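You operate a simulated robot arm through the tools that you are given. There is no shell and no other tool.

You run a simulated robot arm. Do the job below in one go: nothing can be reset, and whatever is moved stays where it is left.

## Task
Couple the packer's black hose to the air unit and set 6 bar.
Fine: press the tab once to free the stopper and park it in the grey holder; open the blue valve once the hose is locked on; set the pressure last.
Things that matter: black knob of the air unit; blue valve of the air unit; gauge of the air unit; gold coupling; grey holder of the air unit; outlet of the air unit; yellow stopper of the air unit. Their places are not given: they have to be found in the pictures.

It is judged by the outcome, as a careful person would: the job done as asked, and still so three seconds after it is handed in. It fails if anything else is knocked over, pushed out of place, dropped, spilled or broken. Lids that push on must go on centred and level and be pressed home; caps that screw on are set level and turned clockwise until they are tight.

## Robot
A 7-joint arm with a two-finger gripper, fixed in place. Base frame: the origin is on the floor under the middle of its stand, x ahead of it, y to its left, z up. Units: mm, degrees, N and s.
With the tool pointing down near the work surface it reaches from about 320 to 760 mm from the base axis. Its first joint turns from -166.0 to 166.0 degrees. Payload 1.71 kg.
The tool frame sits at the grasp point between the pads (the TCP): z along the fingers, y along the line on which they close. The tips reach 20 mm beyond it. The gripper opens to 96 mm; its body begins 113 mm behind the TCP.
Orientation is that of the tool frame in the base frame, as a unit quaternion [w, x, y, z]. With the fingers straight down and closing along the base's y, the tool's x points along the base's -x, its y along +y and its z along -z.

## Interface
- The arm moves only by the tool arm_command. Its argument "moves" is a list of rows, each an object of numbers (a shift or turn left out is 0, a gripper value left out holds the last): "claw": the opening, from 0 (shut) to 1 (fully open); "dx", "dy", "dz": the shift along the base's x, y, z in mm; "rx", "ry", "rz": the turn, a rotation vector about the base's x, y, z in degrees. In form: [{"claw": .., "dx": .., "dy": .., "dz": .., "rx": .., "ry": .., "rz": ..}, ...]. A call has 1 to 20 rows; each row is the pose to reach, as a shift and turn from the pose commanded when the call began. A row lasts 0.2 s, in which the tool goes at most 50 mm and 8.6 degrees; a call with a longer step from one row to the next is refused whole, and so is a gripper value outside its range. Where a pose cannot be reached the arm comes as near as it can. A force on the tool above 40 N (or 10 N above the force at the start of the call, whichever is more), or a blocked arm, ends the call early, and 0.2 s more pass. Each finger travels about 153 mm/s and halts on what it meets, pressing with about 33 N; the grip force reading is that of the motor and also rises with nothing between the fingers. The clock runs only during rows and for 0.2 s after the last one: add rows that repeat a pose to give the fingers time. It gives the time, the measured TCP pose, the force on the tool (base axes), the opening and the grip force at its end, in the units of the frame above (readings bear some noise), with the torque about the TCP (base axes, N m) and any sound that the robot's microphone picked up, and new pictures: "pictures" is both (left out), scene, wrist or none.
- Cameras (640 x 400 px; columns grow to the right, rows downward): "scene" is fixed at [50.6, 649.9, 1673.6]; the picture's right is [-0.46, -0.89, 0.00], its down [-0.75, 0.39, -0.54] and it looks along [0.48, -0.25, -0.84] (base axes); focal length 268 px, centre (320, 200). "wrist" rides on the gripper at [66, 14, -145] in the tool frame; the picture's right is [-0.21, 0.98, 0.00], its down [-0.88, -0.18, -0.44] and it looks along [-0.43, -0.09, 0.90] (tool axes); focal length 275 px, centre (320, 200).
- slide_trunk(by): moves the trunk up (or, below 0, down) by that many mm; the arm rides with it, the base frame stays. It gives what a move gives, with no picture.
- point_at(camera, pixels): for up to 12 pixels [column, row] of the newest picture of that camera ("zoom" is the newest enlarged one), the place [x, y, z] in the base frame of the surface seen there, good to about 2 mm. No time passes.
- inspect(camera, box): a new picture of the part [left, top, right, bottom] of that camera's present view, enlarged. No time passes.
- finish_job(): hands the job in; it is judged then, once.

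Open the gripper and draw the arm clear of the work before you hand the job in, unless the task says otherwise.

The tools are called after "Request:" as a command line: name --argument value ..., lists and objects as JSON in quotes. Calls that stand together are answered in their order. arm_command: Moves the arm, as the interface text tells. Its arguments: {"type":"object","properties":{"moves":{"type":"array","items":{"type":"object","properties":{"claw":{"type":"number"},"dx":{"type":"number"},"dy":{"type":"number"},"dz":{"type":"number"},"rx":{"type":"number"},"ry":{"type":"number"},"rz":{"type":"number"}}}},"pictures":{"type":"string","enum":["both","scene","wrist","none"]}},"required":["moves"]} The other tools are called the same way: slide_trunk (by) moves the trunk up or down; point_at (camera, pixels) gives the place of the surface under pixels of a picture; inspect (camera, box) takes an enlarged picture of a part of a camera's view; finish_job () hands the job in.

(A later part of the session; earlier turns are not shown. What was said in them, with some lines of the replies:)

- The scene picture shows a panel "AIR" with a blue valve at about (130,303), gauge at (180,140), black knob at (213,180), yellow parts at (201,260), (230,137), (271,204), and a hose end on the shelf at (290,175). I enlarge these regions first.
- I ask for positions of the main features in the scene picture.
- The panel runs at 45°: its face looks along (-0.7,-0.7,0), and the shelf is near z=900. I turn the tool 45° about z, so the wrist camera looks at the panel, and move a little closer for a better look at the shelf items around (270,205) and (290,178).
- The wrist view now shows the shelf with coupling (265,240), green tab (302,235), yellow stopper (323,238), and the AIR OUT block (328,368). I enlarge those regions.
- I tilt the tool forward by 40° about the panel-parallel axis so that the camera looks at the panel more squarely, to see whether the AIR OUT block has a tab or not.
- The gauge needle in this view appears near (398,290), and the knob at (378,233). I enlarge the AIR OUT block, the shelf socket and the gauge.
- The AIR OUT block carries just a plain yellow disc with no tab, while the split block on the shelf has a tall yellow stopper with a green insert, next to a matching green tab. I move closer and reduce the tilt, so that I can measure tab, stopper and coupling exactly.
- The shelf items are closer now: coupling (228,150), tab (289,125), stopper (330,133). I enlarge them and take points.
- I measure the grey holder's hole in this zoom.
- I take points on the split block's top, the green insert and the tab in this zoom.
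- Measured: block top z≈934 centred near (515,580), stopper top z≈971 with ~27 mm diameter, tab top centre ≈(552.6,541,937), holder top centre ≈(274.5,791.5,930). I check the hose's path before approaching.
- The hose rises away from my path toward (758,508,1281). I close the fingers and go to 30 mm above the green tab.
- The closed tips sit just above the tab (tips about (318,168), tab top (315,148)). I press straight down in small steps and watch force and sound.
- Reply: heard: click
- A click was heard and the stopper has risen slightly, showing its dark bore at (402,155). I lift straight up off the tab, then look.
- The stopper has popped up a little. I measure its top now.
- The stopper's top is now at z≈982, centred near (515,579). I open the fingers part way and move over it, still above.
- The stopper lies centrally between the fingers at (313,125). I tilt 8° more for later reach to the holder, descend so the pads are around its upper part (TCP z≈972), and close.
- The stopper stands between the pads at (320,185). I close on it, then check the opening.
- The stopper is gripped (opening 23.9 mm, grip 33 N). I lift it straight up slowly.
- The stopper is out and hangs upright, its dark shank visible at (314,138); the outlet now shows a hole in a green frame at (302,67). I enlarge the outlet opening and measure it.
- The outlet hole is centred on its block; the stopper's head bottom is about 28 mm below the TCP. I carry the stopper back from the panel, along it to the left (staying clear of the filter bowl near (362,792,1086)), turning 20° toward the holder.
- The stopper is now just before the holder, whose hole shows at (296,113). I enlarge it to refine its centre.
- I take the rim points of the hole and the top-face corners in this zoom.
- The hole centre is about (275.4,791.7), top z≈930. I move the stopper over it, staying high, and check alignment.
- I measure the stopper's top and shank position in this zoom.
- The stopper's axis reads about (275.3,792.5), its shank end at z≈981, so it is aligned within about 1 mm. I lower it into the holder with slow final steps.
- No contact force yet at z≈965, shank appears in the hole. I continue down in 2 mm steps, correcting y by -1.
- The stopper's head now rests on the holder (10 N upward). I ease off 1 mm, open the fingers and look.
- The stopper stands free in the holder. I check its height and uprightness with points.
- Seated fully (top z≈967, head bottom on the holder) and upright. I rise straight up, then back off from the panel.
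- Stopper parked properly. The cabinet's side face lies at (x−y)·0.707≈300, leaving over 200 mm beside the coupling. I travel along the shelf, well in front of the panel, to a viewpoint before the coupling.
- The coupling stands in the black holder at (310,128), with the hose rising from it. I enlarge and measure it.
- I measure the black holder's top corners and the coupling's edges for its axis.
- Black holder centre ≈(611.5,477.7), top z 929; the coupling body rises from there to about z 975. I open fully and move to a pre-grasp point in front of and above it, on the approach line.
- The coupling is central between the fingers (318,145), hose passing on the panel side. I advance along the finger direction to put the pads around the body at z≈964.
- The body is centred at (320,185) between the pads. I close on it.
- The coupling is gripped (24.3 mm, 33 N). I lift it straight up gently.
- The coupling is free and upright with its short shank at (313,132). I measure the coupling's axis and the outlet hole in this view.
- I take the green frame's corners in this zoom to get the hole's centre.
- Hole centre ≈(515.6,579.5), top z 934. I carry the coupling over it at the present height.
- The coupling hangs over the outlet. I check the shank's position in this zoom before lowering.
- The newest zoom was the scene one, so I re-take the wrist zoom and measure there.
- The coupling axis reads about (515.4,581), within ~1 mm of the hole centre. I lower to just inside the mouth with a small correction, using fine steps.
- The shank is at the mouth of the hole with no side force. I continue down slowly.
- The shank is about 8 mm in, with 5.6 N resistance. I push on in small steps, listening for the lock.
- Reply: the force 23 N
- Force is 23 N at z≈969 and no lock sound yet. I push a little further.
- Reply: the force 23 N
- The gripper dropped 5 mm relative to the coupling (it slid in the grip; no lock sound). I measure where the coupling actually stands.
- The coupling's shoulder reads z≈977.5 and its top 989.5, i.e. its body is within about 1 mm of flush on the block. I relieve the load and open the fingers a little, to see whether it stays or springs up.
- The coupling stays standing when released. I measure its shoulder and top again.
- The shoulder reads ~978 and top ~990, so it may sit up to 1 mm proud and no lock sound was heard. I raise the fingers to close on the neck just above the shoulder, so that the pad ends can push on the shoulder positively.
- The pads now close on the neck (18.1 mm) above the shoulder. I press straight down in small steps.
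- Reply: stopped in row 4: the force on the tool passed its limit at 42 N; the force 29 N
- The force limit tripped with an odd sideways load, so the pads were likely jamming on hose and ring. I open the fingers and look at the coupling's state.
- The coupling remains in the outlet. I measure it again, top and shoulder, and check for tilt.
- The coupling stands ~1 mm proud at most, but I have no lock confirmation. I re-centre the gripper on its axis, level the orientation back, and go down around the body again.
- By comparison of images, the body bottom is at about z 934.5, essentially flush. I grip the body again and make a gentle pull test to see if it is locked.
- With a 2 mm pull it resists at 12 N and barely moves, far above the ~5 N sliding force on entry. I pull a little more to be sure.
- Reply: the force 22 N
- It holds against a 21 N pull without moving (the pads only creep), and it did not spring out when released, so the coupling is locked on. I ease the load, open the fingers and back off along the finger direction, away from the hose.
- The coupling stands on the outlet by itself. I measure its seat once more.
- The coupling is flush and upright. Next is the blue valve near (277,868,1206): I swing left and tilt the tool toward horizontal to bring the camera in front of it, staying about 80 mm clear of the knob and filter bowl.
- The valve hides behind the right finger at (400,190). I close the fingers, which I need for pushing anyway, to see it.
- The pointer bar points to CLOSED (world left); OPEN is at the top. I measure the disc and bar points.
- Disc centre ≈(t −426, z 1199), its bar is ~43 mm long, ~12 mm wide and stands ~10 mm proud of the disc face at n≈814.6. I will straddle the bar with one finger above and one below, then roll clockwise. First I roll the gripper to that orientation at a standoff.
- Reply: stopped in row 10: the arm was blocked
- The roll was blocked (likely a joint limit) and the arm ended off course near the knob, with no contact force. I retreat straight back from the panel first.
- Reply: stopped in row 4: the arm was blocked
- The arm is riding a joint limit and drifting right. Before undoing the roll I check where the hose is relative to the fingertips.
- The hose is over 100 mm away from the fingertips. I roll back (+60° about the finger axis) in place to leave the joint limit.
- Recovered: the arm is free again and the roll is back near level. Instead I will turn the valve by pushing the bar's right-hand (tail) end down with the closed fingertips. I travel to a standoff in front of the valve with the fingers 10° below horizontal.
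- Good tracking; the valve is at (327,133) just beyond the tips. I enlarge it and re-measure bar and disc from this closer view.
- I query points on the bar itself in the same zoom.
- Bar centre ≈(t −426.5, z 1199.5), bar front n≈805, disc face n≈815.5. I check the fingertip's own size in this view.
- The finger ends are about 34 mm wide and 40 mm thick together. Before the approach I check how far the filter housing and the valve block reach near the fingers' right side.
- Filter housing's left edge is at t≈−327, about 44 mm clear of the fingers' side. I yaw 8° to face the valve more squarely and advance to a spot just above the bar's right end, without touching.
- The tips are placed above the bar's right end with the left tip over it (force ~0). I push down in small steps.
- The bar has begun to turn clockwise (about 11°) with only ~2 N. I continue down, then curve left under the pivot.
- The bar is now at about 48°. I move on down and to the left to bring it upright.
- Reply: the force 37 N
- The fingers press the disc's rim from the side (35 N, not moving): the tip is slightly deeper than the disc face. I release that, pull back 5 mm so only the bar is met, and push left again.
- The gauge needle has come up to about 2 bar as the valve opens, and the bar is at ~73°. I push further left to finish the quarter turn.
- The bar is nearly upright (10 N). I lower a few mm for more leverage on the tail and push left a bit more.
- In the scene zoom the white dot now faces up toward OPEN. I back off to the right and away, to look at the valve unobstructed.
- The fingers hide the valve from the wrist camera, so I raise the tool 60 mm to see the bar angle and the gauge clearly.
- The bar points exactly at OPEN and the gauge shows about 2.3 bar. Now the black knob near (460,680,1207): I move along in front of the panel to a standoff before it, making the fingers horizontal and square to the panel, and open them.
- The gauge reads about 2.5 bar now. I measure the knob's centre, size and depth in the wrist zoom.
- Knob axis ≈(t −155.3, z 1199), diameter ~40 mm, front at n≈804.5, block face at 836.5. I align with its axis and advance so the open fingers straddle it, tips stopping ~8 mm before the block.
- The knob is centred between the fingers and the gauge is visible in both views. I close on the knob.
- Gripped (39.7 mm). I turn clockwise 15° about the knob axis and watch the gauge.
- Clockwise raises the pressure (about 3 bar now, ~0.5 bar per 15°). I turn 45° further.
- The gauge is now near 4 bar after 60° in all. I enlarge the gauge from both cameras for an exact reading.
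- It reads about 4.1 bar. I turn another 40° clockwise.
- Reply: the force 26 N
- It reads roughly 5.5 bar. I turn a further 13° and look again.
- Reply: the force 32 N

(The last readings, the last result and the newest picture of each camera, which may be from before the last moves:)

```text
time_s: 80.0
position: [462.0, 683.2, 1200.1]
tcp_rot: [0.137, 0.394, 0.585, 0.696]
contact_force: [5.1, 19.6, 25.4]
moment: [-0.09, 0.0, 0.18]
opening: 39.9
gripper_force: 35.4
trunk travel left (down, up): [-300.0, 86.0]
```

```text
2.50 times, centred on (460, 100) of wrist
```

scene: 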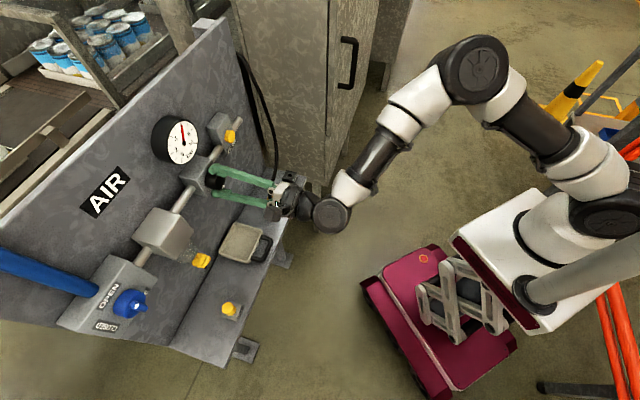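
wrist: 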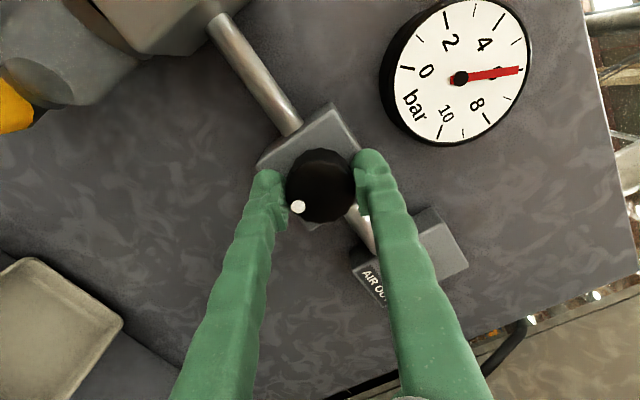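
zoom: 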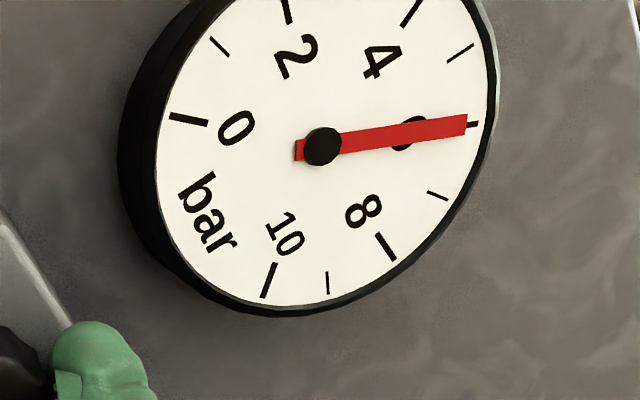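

The needle is just shy of the 6 mark (about 5.9 after allowing for parallax). I turn 3° more, then release to read it squarely.

Request:
arm_command --moves '[{"rx": 1.1, "ry": 1.1}, {"rx": 2.1, "ry": 2.1}, {"rx": 2.1, "ry": 2.1}]' --pictures "scene"

Request:
inspect --camera "scene" --box '[155, 110, 205, 170]'

```text
time_s: 80.8
position: [460.7, 682.7, 1201.7]
tcp_rot: [0.119, 0.408, 0.575, 0.699]
contact_force: [4.9, 17.8, 26.5]
moment: [0.0, 0.0, 0.29]
opening: 39.8
gripper_force: 35.0
trunk travel left (down, up): [-300.0, 86.0]
```

scene: 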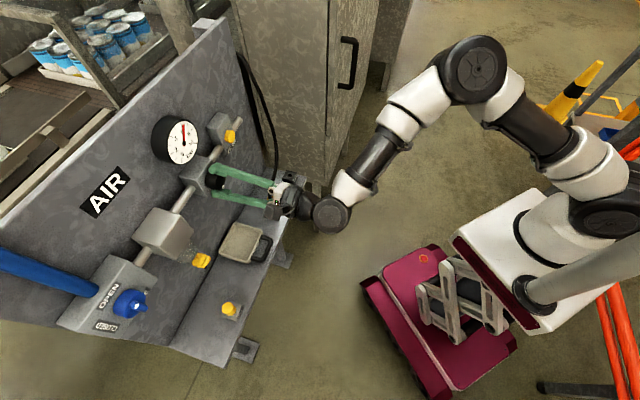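

```text
6.67 times, centred on (180, 140) of scene
```

zoom: 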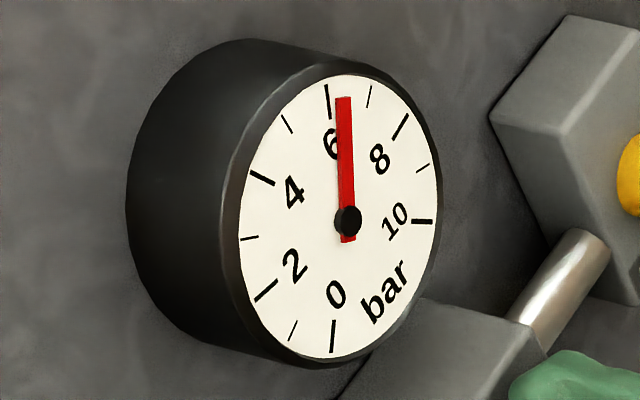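

The needle moved further than expected, to about 6.15. I release the knob now (the grip was loading it sideways), and look at where the needle settles.

Request:
arm_command --moves '[{"claw": 0.3}, {"claw": 0.7}, {"claw": 0.7}]'

Request:
inspect --camera "scene" --box '[155, 110, 205, 170]'

Request:
inspect --camera "wrist" --box '[380, 0, 540, 180]'

```text
time_s: 81.5
position: [462.1, 681.7, 1197.2]
tcp_rot: [0.118, 0.41, 0.577, 0.697]
contact_force: [0.6, 0.1, 0.7]
moment: [0.01, 0.02, 0.0]
opening: 67.5
gripper_force: 0.0
trunk travel left (down, up): [-300.0, 86.0]
```

scene: 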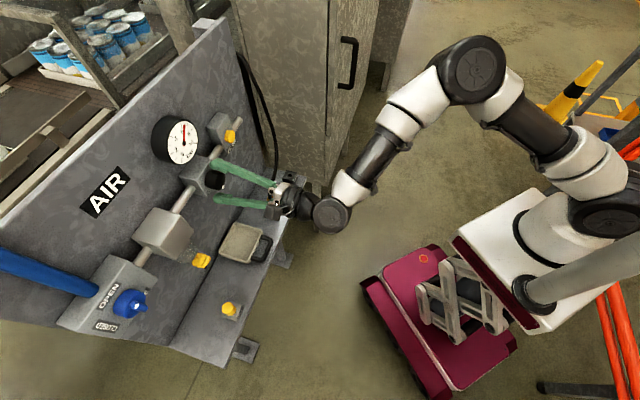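
wrist: 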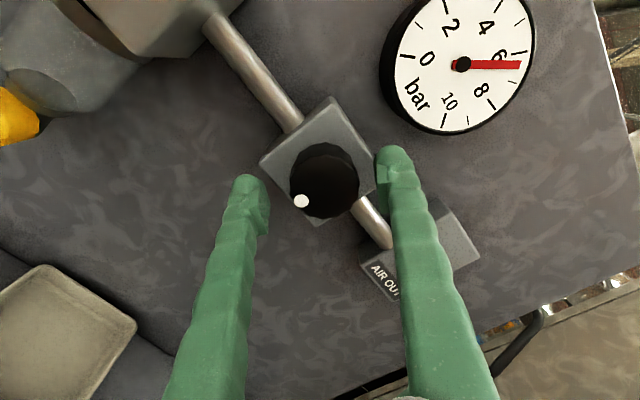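

```text
6.67 times, centred on (180, 140) of scene
```

zoom: 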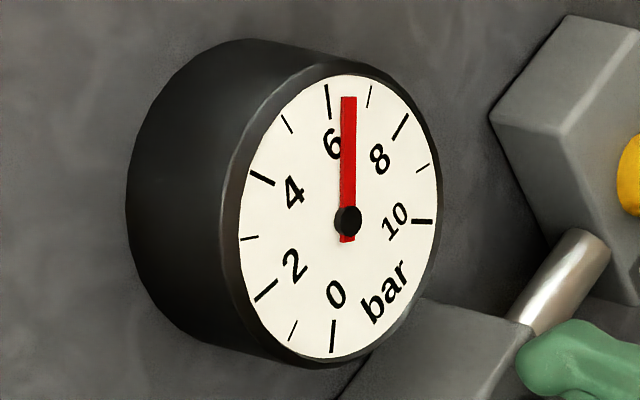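

```text
2.22 times, centred on (460, 90) of wrist
```

zoom: 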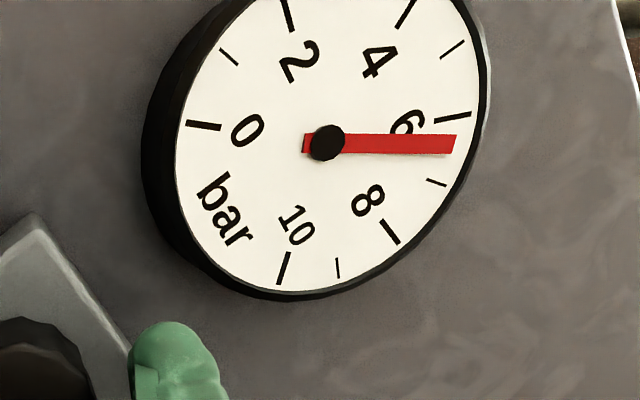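

After release it settled at about 6.25 bar. The knob's true centre is about 4 mm above my grip axis (z≈1201.5), which caused the side load. I re-centre, close again, and check the load.

Request:
arm_command --moves '[{"dx": 0.4, "dy": -0.4, "dz": 4.3}, {"dx": 0.4, "dy": -0.4, "dz": 4.3}, {"dx": 0.4, "dy": -0.4, "dz": 4.3, "claw": 0}, {"dx": 0.4, "dy": -0.4, "dz": 4.3, "claw": 0}, {"dx": 0.4, "dy": -0.4, "dz": 4.3, "claw": 0}]' --pictures "scene"

Request:
inspect --camera "scene" --box '[155, 110, 205, 170]'

```text
time_s: 82.8
position: [461.4, 681.1, 1201.2]
tcp_rot: [0.118, 0.409, 0.579, 0.695]
contact_force: [-6.1, -2.9, -15.4]
moment: [-0.07, 0.1, 0.2]
opening: 40.0
gripper_force: 34.9
trunk travel left (down, up): [-300.0, 86.0]
```

scene: 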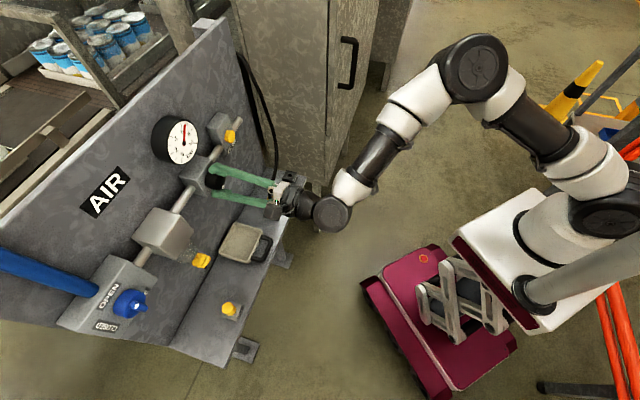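

```text
6.67 times, centred on (180, 140) of scene
```

zoom: 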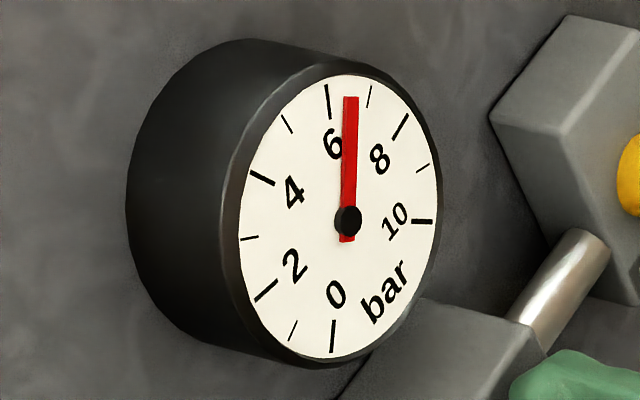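

The side load reversed (−15 N), so the centre is near z≈1199.5. I lower 2 mm while gripped and turn back counter-clockwise 8°.

Request:
arm_command --moves '[{"dz": -2}, {"dz": -2, "rx": -2.8, "ry": -2.8}, {"dz": -2, "rx": -5.6, "ry": -5.6}, {"dz": -2, "rx": -5.6, "ry": -5.6}]' --pictures "scene"

Request:
inspect --camera "scene" --box '[155, 110, 205, 170]'

```text
time_s: 83.8
position: [461.5, 681.9, 1200.7]
tcp_rot: [0.166, 0.369, 0.603, 0.688]
contact_force: [-11.3, -5.3, -16.5]
moment: [-0.17, 0.19, 0.0]
opening: 40.1
gripper_force: 34.8
trunk travel left (down, up): [-300.0, 86.0]
```

scene: 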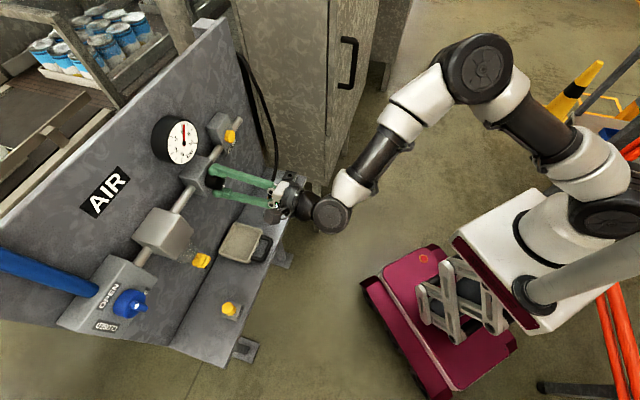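

```text
6.67 times, centred on (180, 140) of scene
```

zoom: 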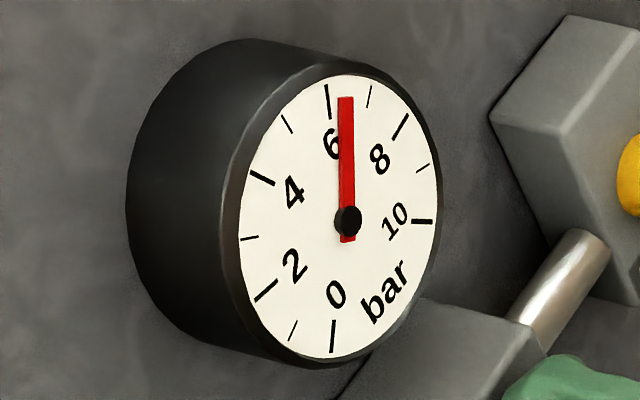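

Now about 6.2. I turn back 6° more.

Request:
arm_command --moves '[{"rx": -2.1, "ry": -2.1}, {"rx": -4.2, "ry": -4.2}, {"rx": -4.2, "ry": -4.2}]' --pictures "scene"

Request:
inspect --camera "scene" --box '[155, 110, 205, 170]'

```text
time_s: 84.5
position: [461.7, 681.7, 1199.8]
tcp_rot: [0.202, 0.336, 0.622, 0.678]
contact_force: [-11.1, -3.0, -18.5]
moment: [-0.14, 0.16, -0.02]
opening: 39.7
gripper_force: 34.8
trunk travel left (down, up): [-300.0, 86.0]
```

scene: 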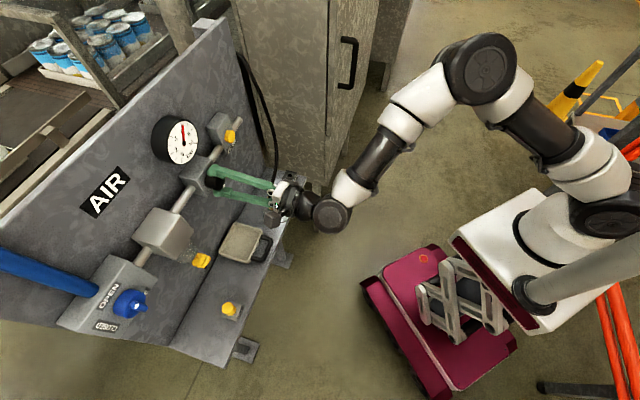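

```text
6.67 times, centred on (180, 140) of scene
```

zoom: 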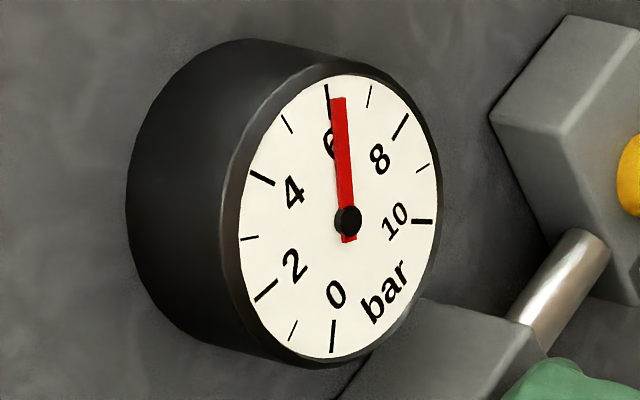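

The needle is practically on 6. I relieve the side load slightly before releasing.

Request:
arm_command --moves '[{"dz": -1, "dx": -0.7, "dy": -0.7}, {"dz": -2.2, "dx": -1.2, "dy": -1}, {"dz": -2.2, "dx": -1.2, "dy": -1}]' --pictures "scene"

Request:
inspect --camera "scene" --box '[155, 110, 205, 170]'

```text
time_s: 85.3
position: [462.3, 681.8, 1200.2]
tcp_rot: [0.202, 0.337, 0.62, 0.68]
contact_force: [-1.3, 11.4, -2.5]
moment: [-0.09, 0.1, 0.12]
opening: 39.8
gripper_force: 35.4
trunk travel left (down, up): [-300.0, 86.0]
```

scene: 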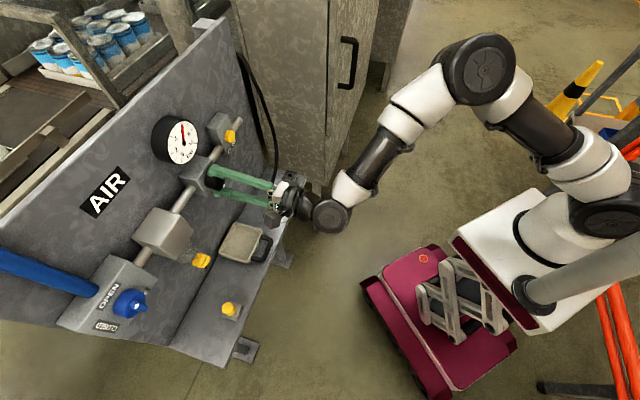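

```text
6.67 times, centred on (180, 140) of scene
```

zoom: 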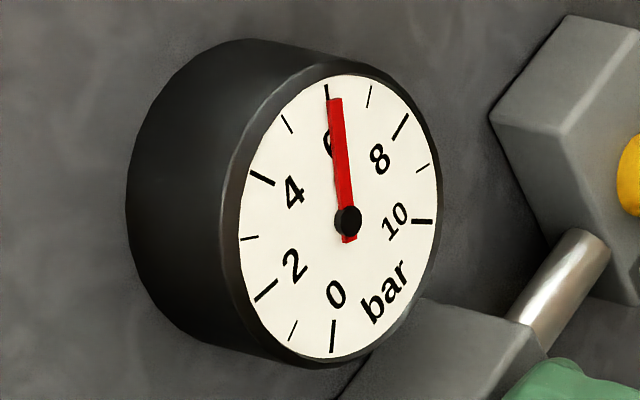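

The load is small and the needle sits on 6. I release the knob gently and check.

Request:
arm_command --moves '[{"claw": 0.45}, {"claw": 0.5}, {"claw": 0.7}, {"claw": 0.7}]'

Request:
inspect --camera "scene" --box '[155, 110, 205, 170]'

```text
time_s: 86.3
position: [462.6, 680.2, 1198.0]
tcp_rot: [0.202, 0.337, 0.621, 0.678]
contact_force: [0.8, -0.1, 0.2]
moment: [-0.03, 0.01, 0.0]
opening: 67.1
gripper_force: 0.1
trunk travel left (down, up): [-300.0, 86.0]
```

scene: 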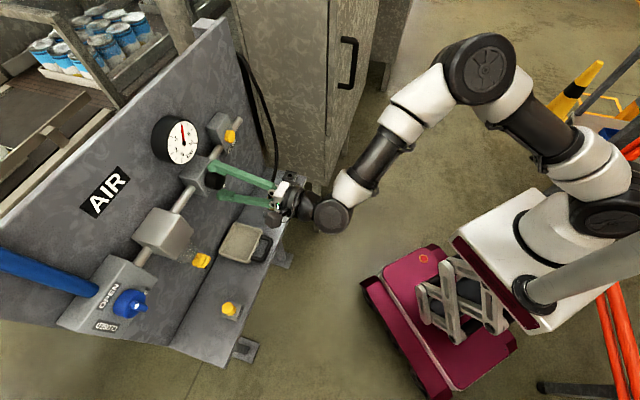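
wrist: 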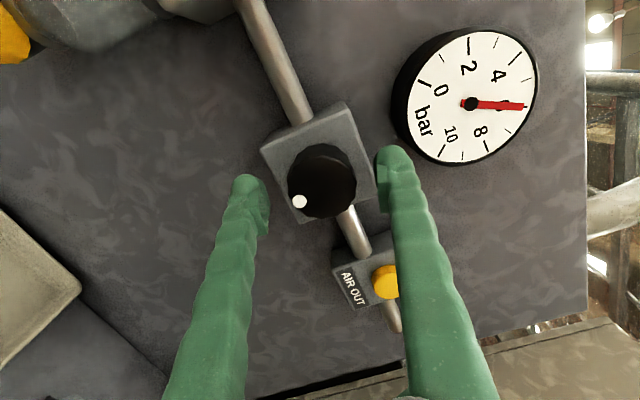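

```text
6.67 times, centred on (180, 140) of scene
```

zoom: 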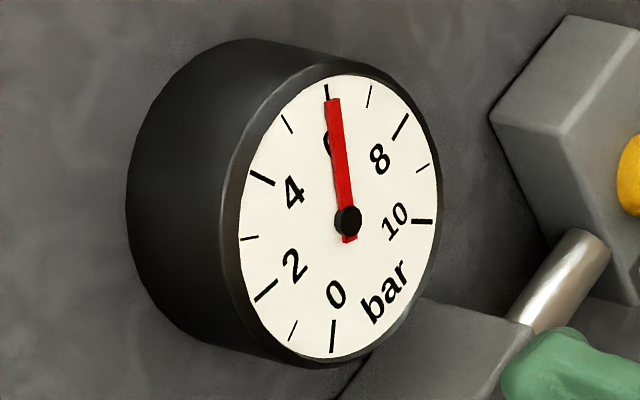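

It settled at about 5.9. To read it exactly I back away and put the wrist camera on the gauge's own axis; first I get the gauge centre.

Request:
point_at --camera "wrist" --pixels '[[471, 104], [510, 40], [440, 155], [420, 85], [520, 125], [455, 95], [485, 125]]'

Request:
arm_command --moves '[{"dx": -10, "dy": -10}, {"dx": -30, "dy": -30}, {"dx": -50, "dy": -50}, {"dx": -60, "dy": -60}, {"dx": -60, "dy": -60}]' --pictures "wrist"

```text
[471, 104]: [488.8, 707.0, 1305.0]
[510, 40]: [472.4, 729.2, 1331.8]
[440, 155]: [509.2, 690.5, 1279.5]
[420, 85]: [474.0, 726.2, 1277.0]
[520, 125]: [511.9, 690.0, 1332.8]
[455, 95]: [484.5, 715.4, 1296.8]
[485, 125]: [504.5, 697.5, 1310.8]
```

```text
time_s: 87.5
position: [401.5, 621.1, 1199.7]
tcp_rot: [0.203, 0.337, 0.621, 0.678]
contact_force: [-0.2, 0.1, -0.8]
moment: [0.05, 0.01, 0.05]
opening: 67.1
gripper_force: 0.0
trunk travel left (down, up): [-300.0, 86.0]
```

wrist: 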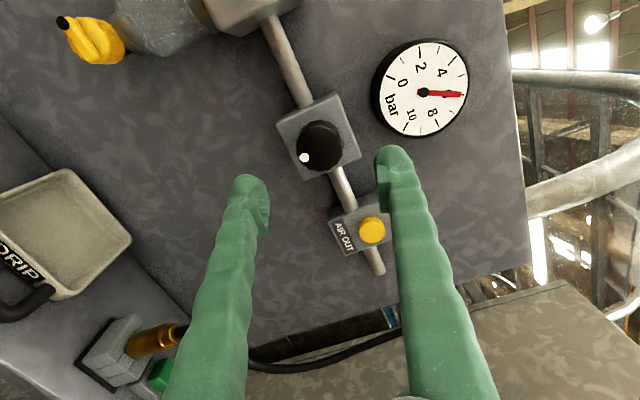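

Gauge axis ≈(t −154, z 1305). I shift the tool right and up so the camera sits on that axis.

Request:
arm_command --moves '[{"dx": 11, "dy": -11, "dz": 20}, {"dx": 22, "dy": -22, "dz": 40}, {"dx": 33, "dy": -33, "dz": 60}, {"dx": 44.4, "dy": -44.4, "dz": 78}, {"dx": 44.4, "dy": -44.4, "dz": 78}]'

Request:
inspect --camera "wrist" --box '[380, 100, 520, 260]'

```text
time_s: 88.8
position: [445.2, 574.4, 1277.2]
tcp_rot: [0.202, 0.337, 0.622, 0.678]
contact_force: [-0.8, 0.8, -0.6]
moment: [0.02, 0.04, -0.02]
opening: 67.0
gripper_force: 0.1
trunk travel left (down, up): [-300.0, 86.0]
```

scene: 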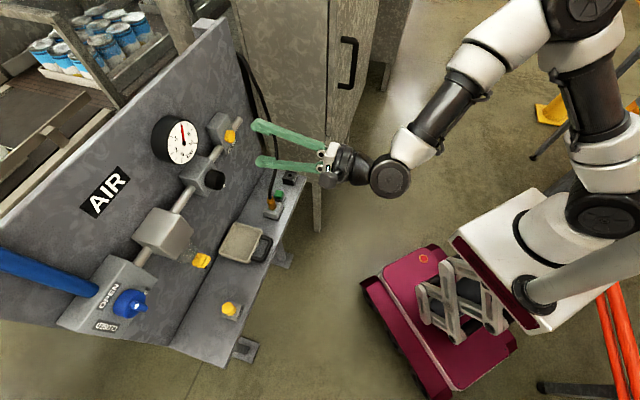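
wrist: 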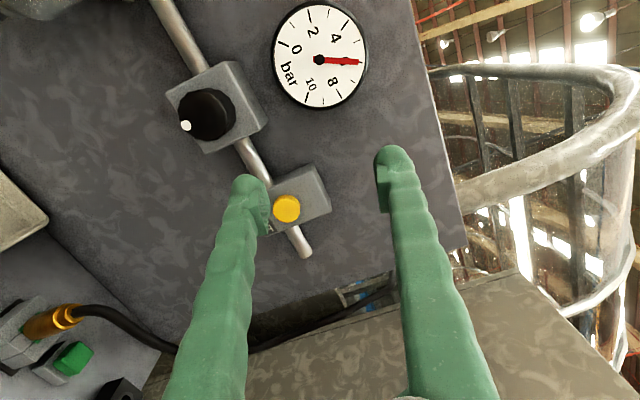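

```text
2.50 times, centred on (450, 180) of wrist
```

zoom: 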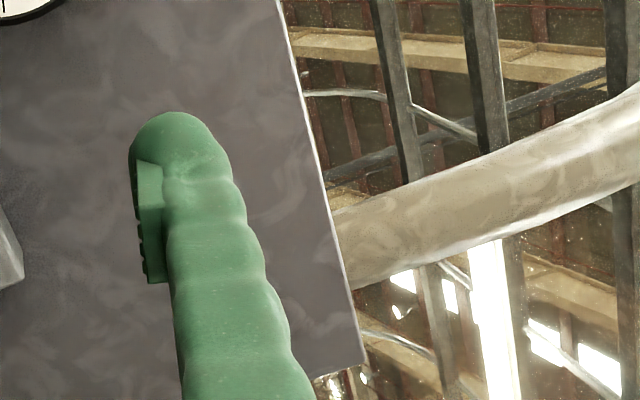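

The gauge is now in view almost head-on at (320,57). I enlarge it.

Request:
inspect --camera "wrist" --box '[265, 0, 375, 115]'

Request:
inspect --camera "scene" --box '[155, 110, 205, 170]'

```text
3.48 times, centred on (320, 58) of wrist
```

zoom: 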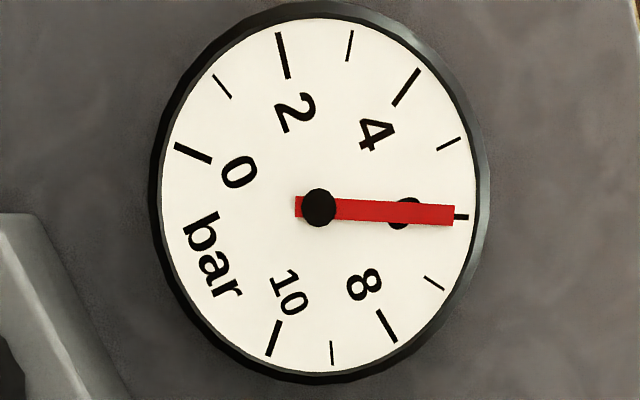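

```text
6.67 times, centred on (180, 140) of scene
```

zoom: 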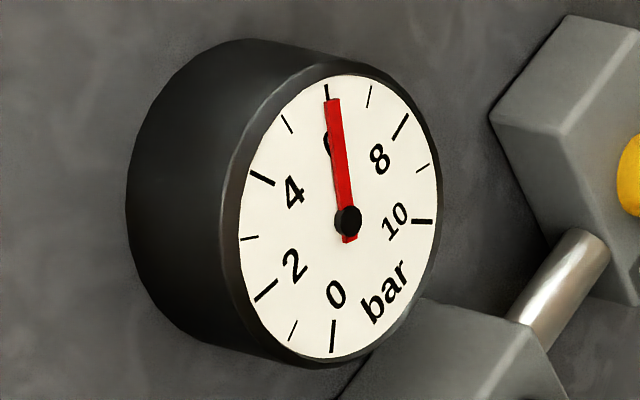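

Head-on, the needle line (3.3°) and the 6 tick (3.6°) coincide: the gauge reads 6.0 bar. I draw the arm straight back from the panel, gripper open.

Request:
arm_command --moves '[{"dx": -15, "dy": -15}, {"dx": -35, "dy": -35}, {"dx": -60, "dy": -60}, {"dx": -85, "dy": -85}, {"dx": -110, "dy": -110}, {"dx": -130, "dy": -130}, {"dx": -130, "dy": -130}]'

Request:
inspect --camera "scene" --box '[230, 150, 320, 230]'

Request:
inspect --camera "scene" --box '[60, 230, 280, 370]'

Request:
inspect --camera "scene" --box '[155, 110, 205, 170]'

```text
time_s: 90.3
position: [315.5, 443.6, 1278.1]
tcp_rot: [0.202, 0.337, 0.621, 0.678]
contact_force: [0.0, -0.9, 0.7]
moment: [0.01, 0.0, 0.0]
opening: 67.1
gripper_force: 0.1
trunk travel left (down, up): [-300.0, 86.0]
```

scene: 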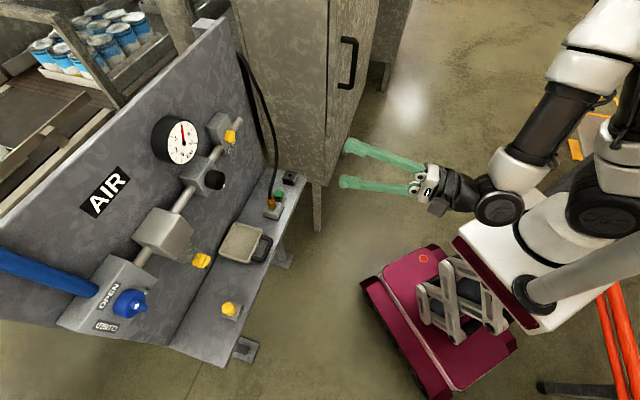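
wrist: 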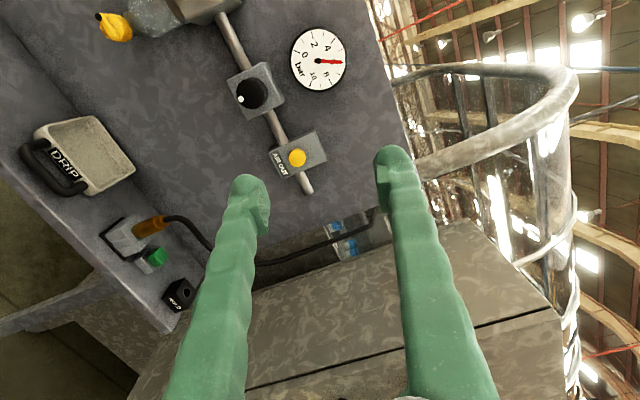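

```text
5.00 times, centred on (275, 190) of scene
```

zoom: 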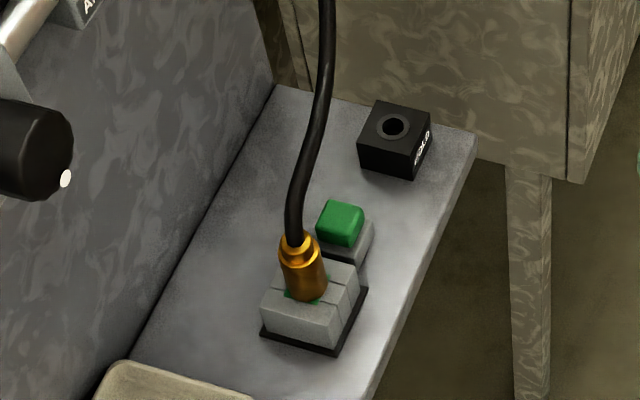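

```text
2.86 times, centred on (170, 300) of scene
```

zoom: 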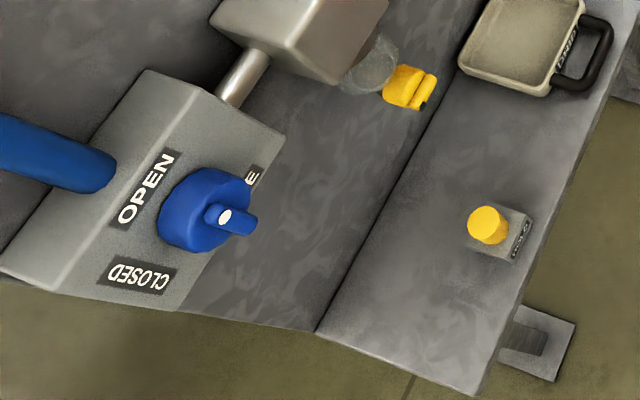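

```text
6.67 times, centred on (180, 140) of scene
```

zoom: 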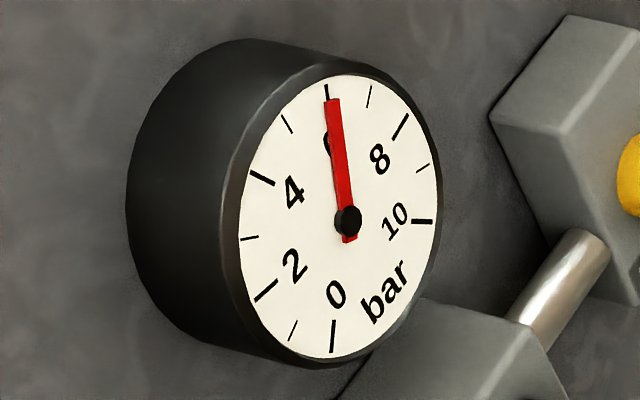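

All is in order: the stopper sits in the grey holder, the coupling is on the outlet and held against a 21 N pull, and the empty black holder is undisturbed. The valve bar points to OPEN, the gauge is steady at 6 bar, and the arm is clear with the gripper open. I hand the job in.

Request:
finish_job

```text
The job is handed in.
```

The packer's black hose is on the air unit's outlet, the blue valve is open, and the gauge reads 6.0 bar. I handed the job in after backing the arm clear with the gripper open.

- **Stopper:** one press on the green tab gave a click and freed it. It now sits fully seated in the grey holder.
- **Coupling:** it sits flush on the outlet. I never heard a lock click. It held without moving against a pull of about 21 N, stayed put when I let go of it, and stayed on once the air was open.
- **Valve:** turned a quarter turn from CLOSED; the bar now points at OPEN.
- **Pressure:** set last, as you asked. I read the gauge straight on, and the needle lines up with the 6 mark.

At one point the arm hit a joint limit on the way to the valve and drifted across in front of the panel. The force readings stayed near zero, and nothing in the pictures looks moved or knocked.
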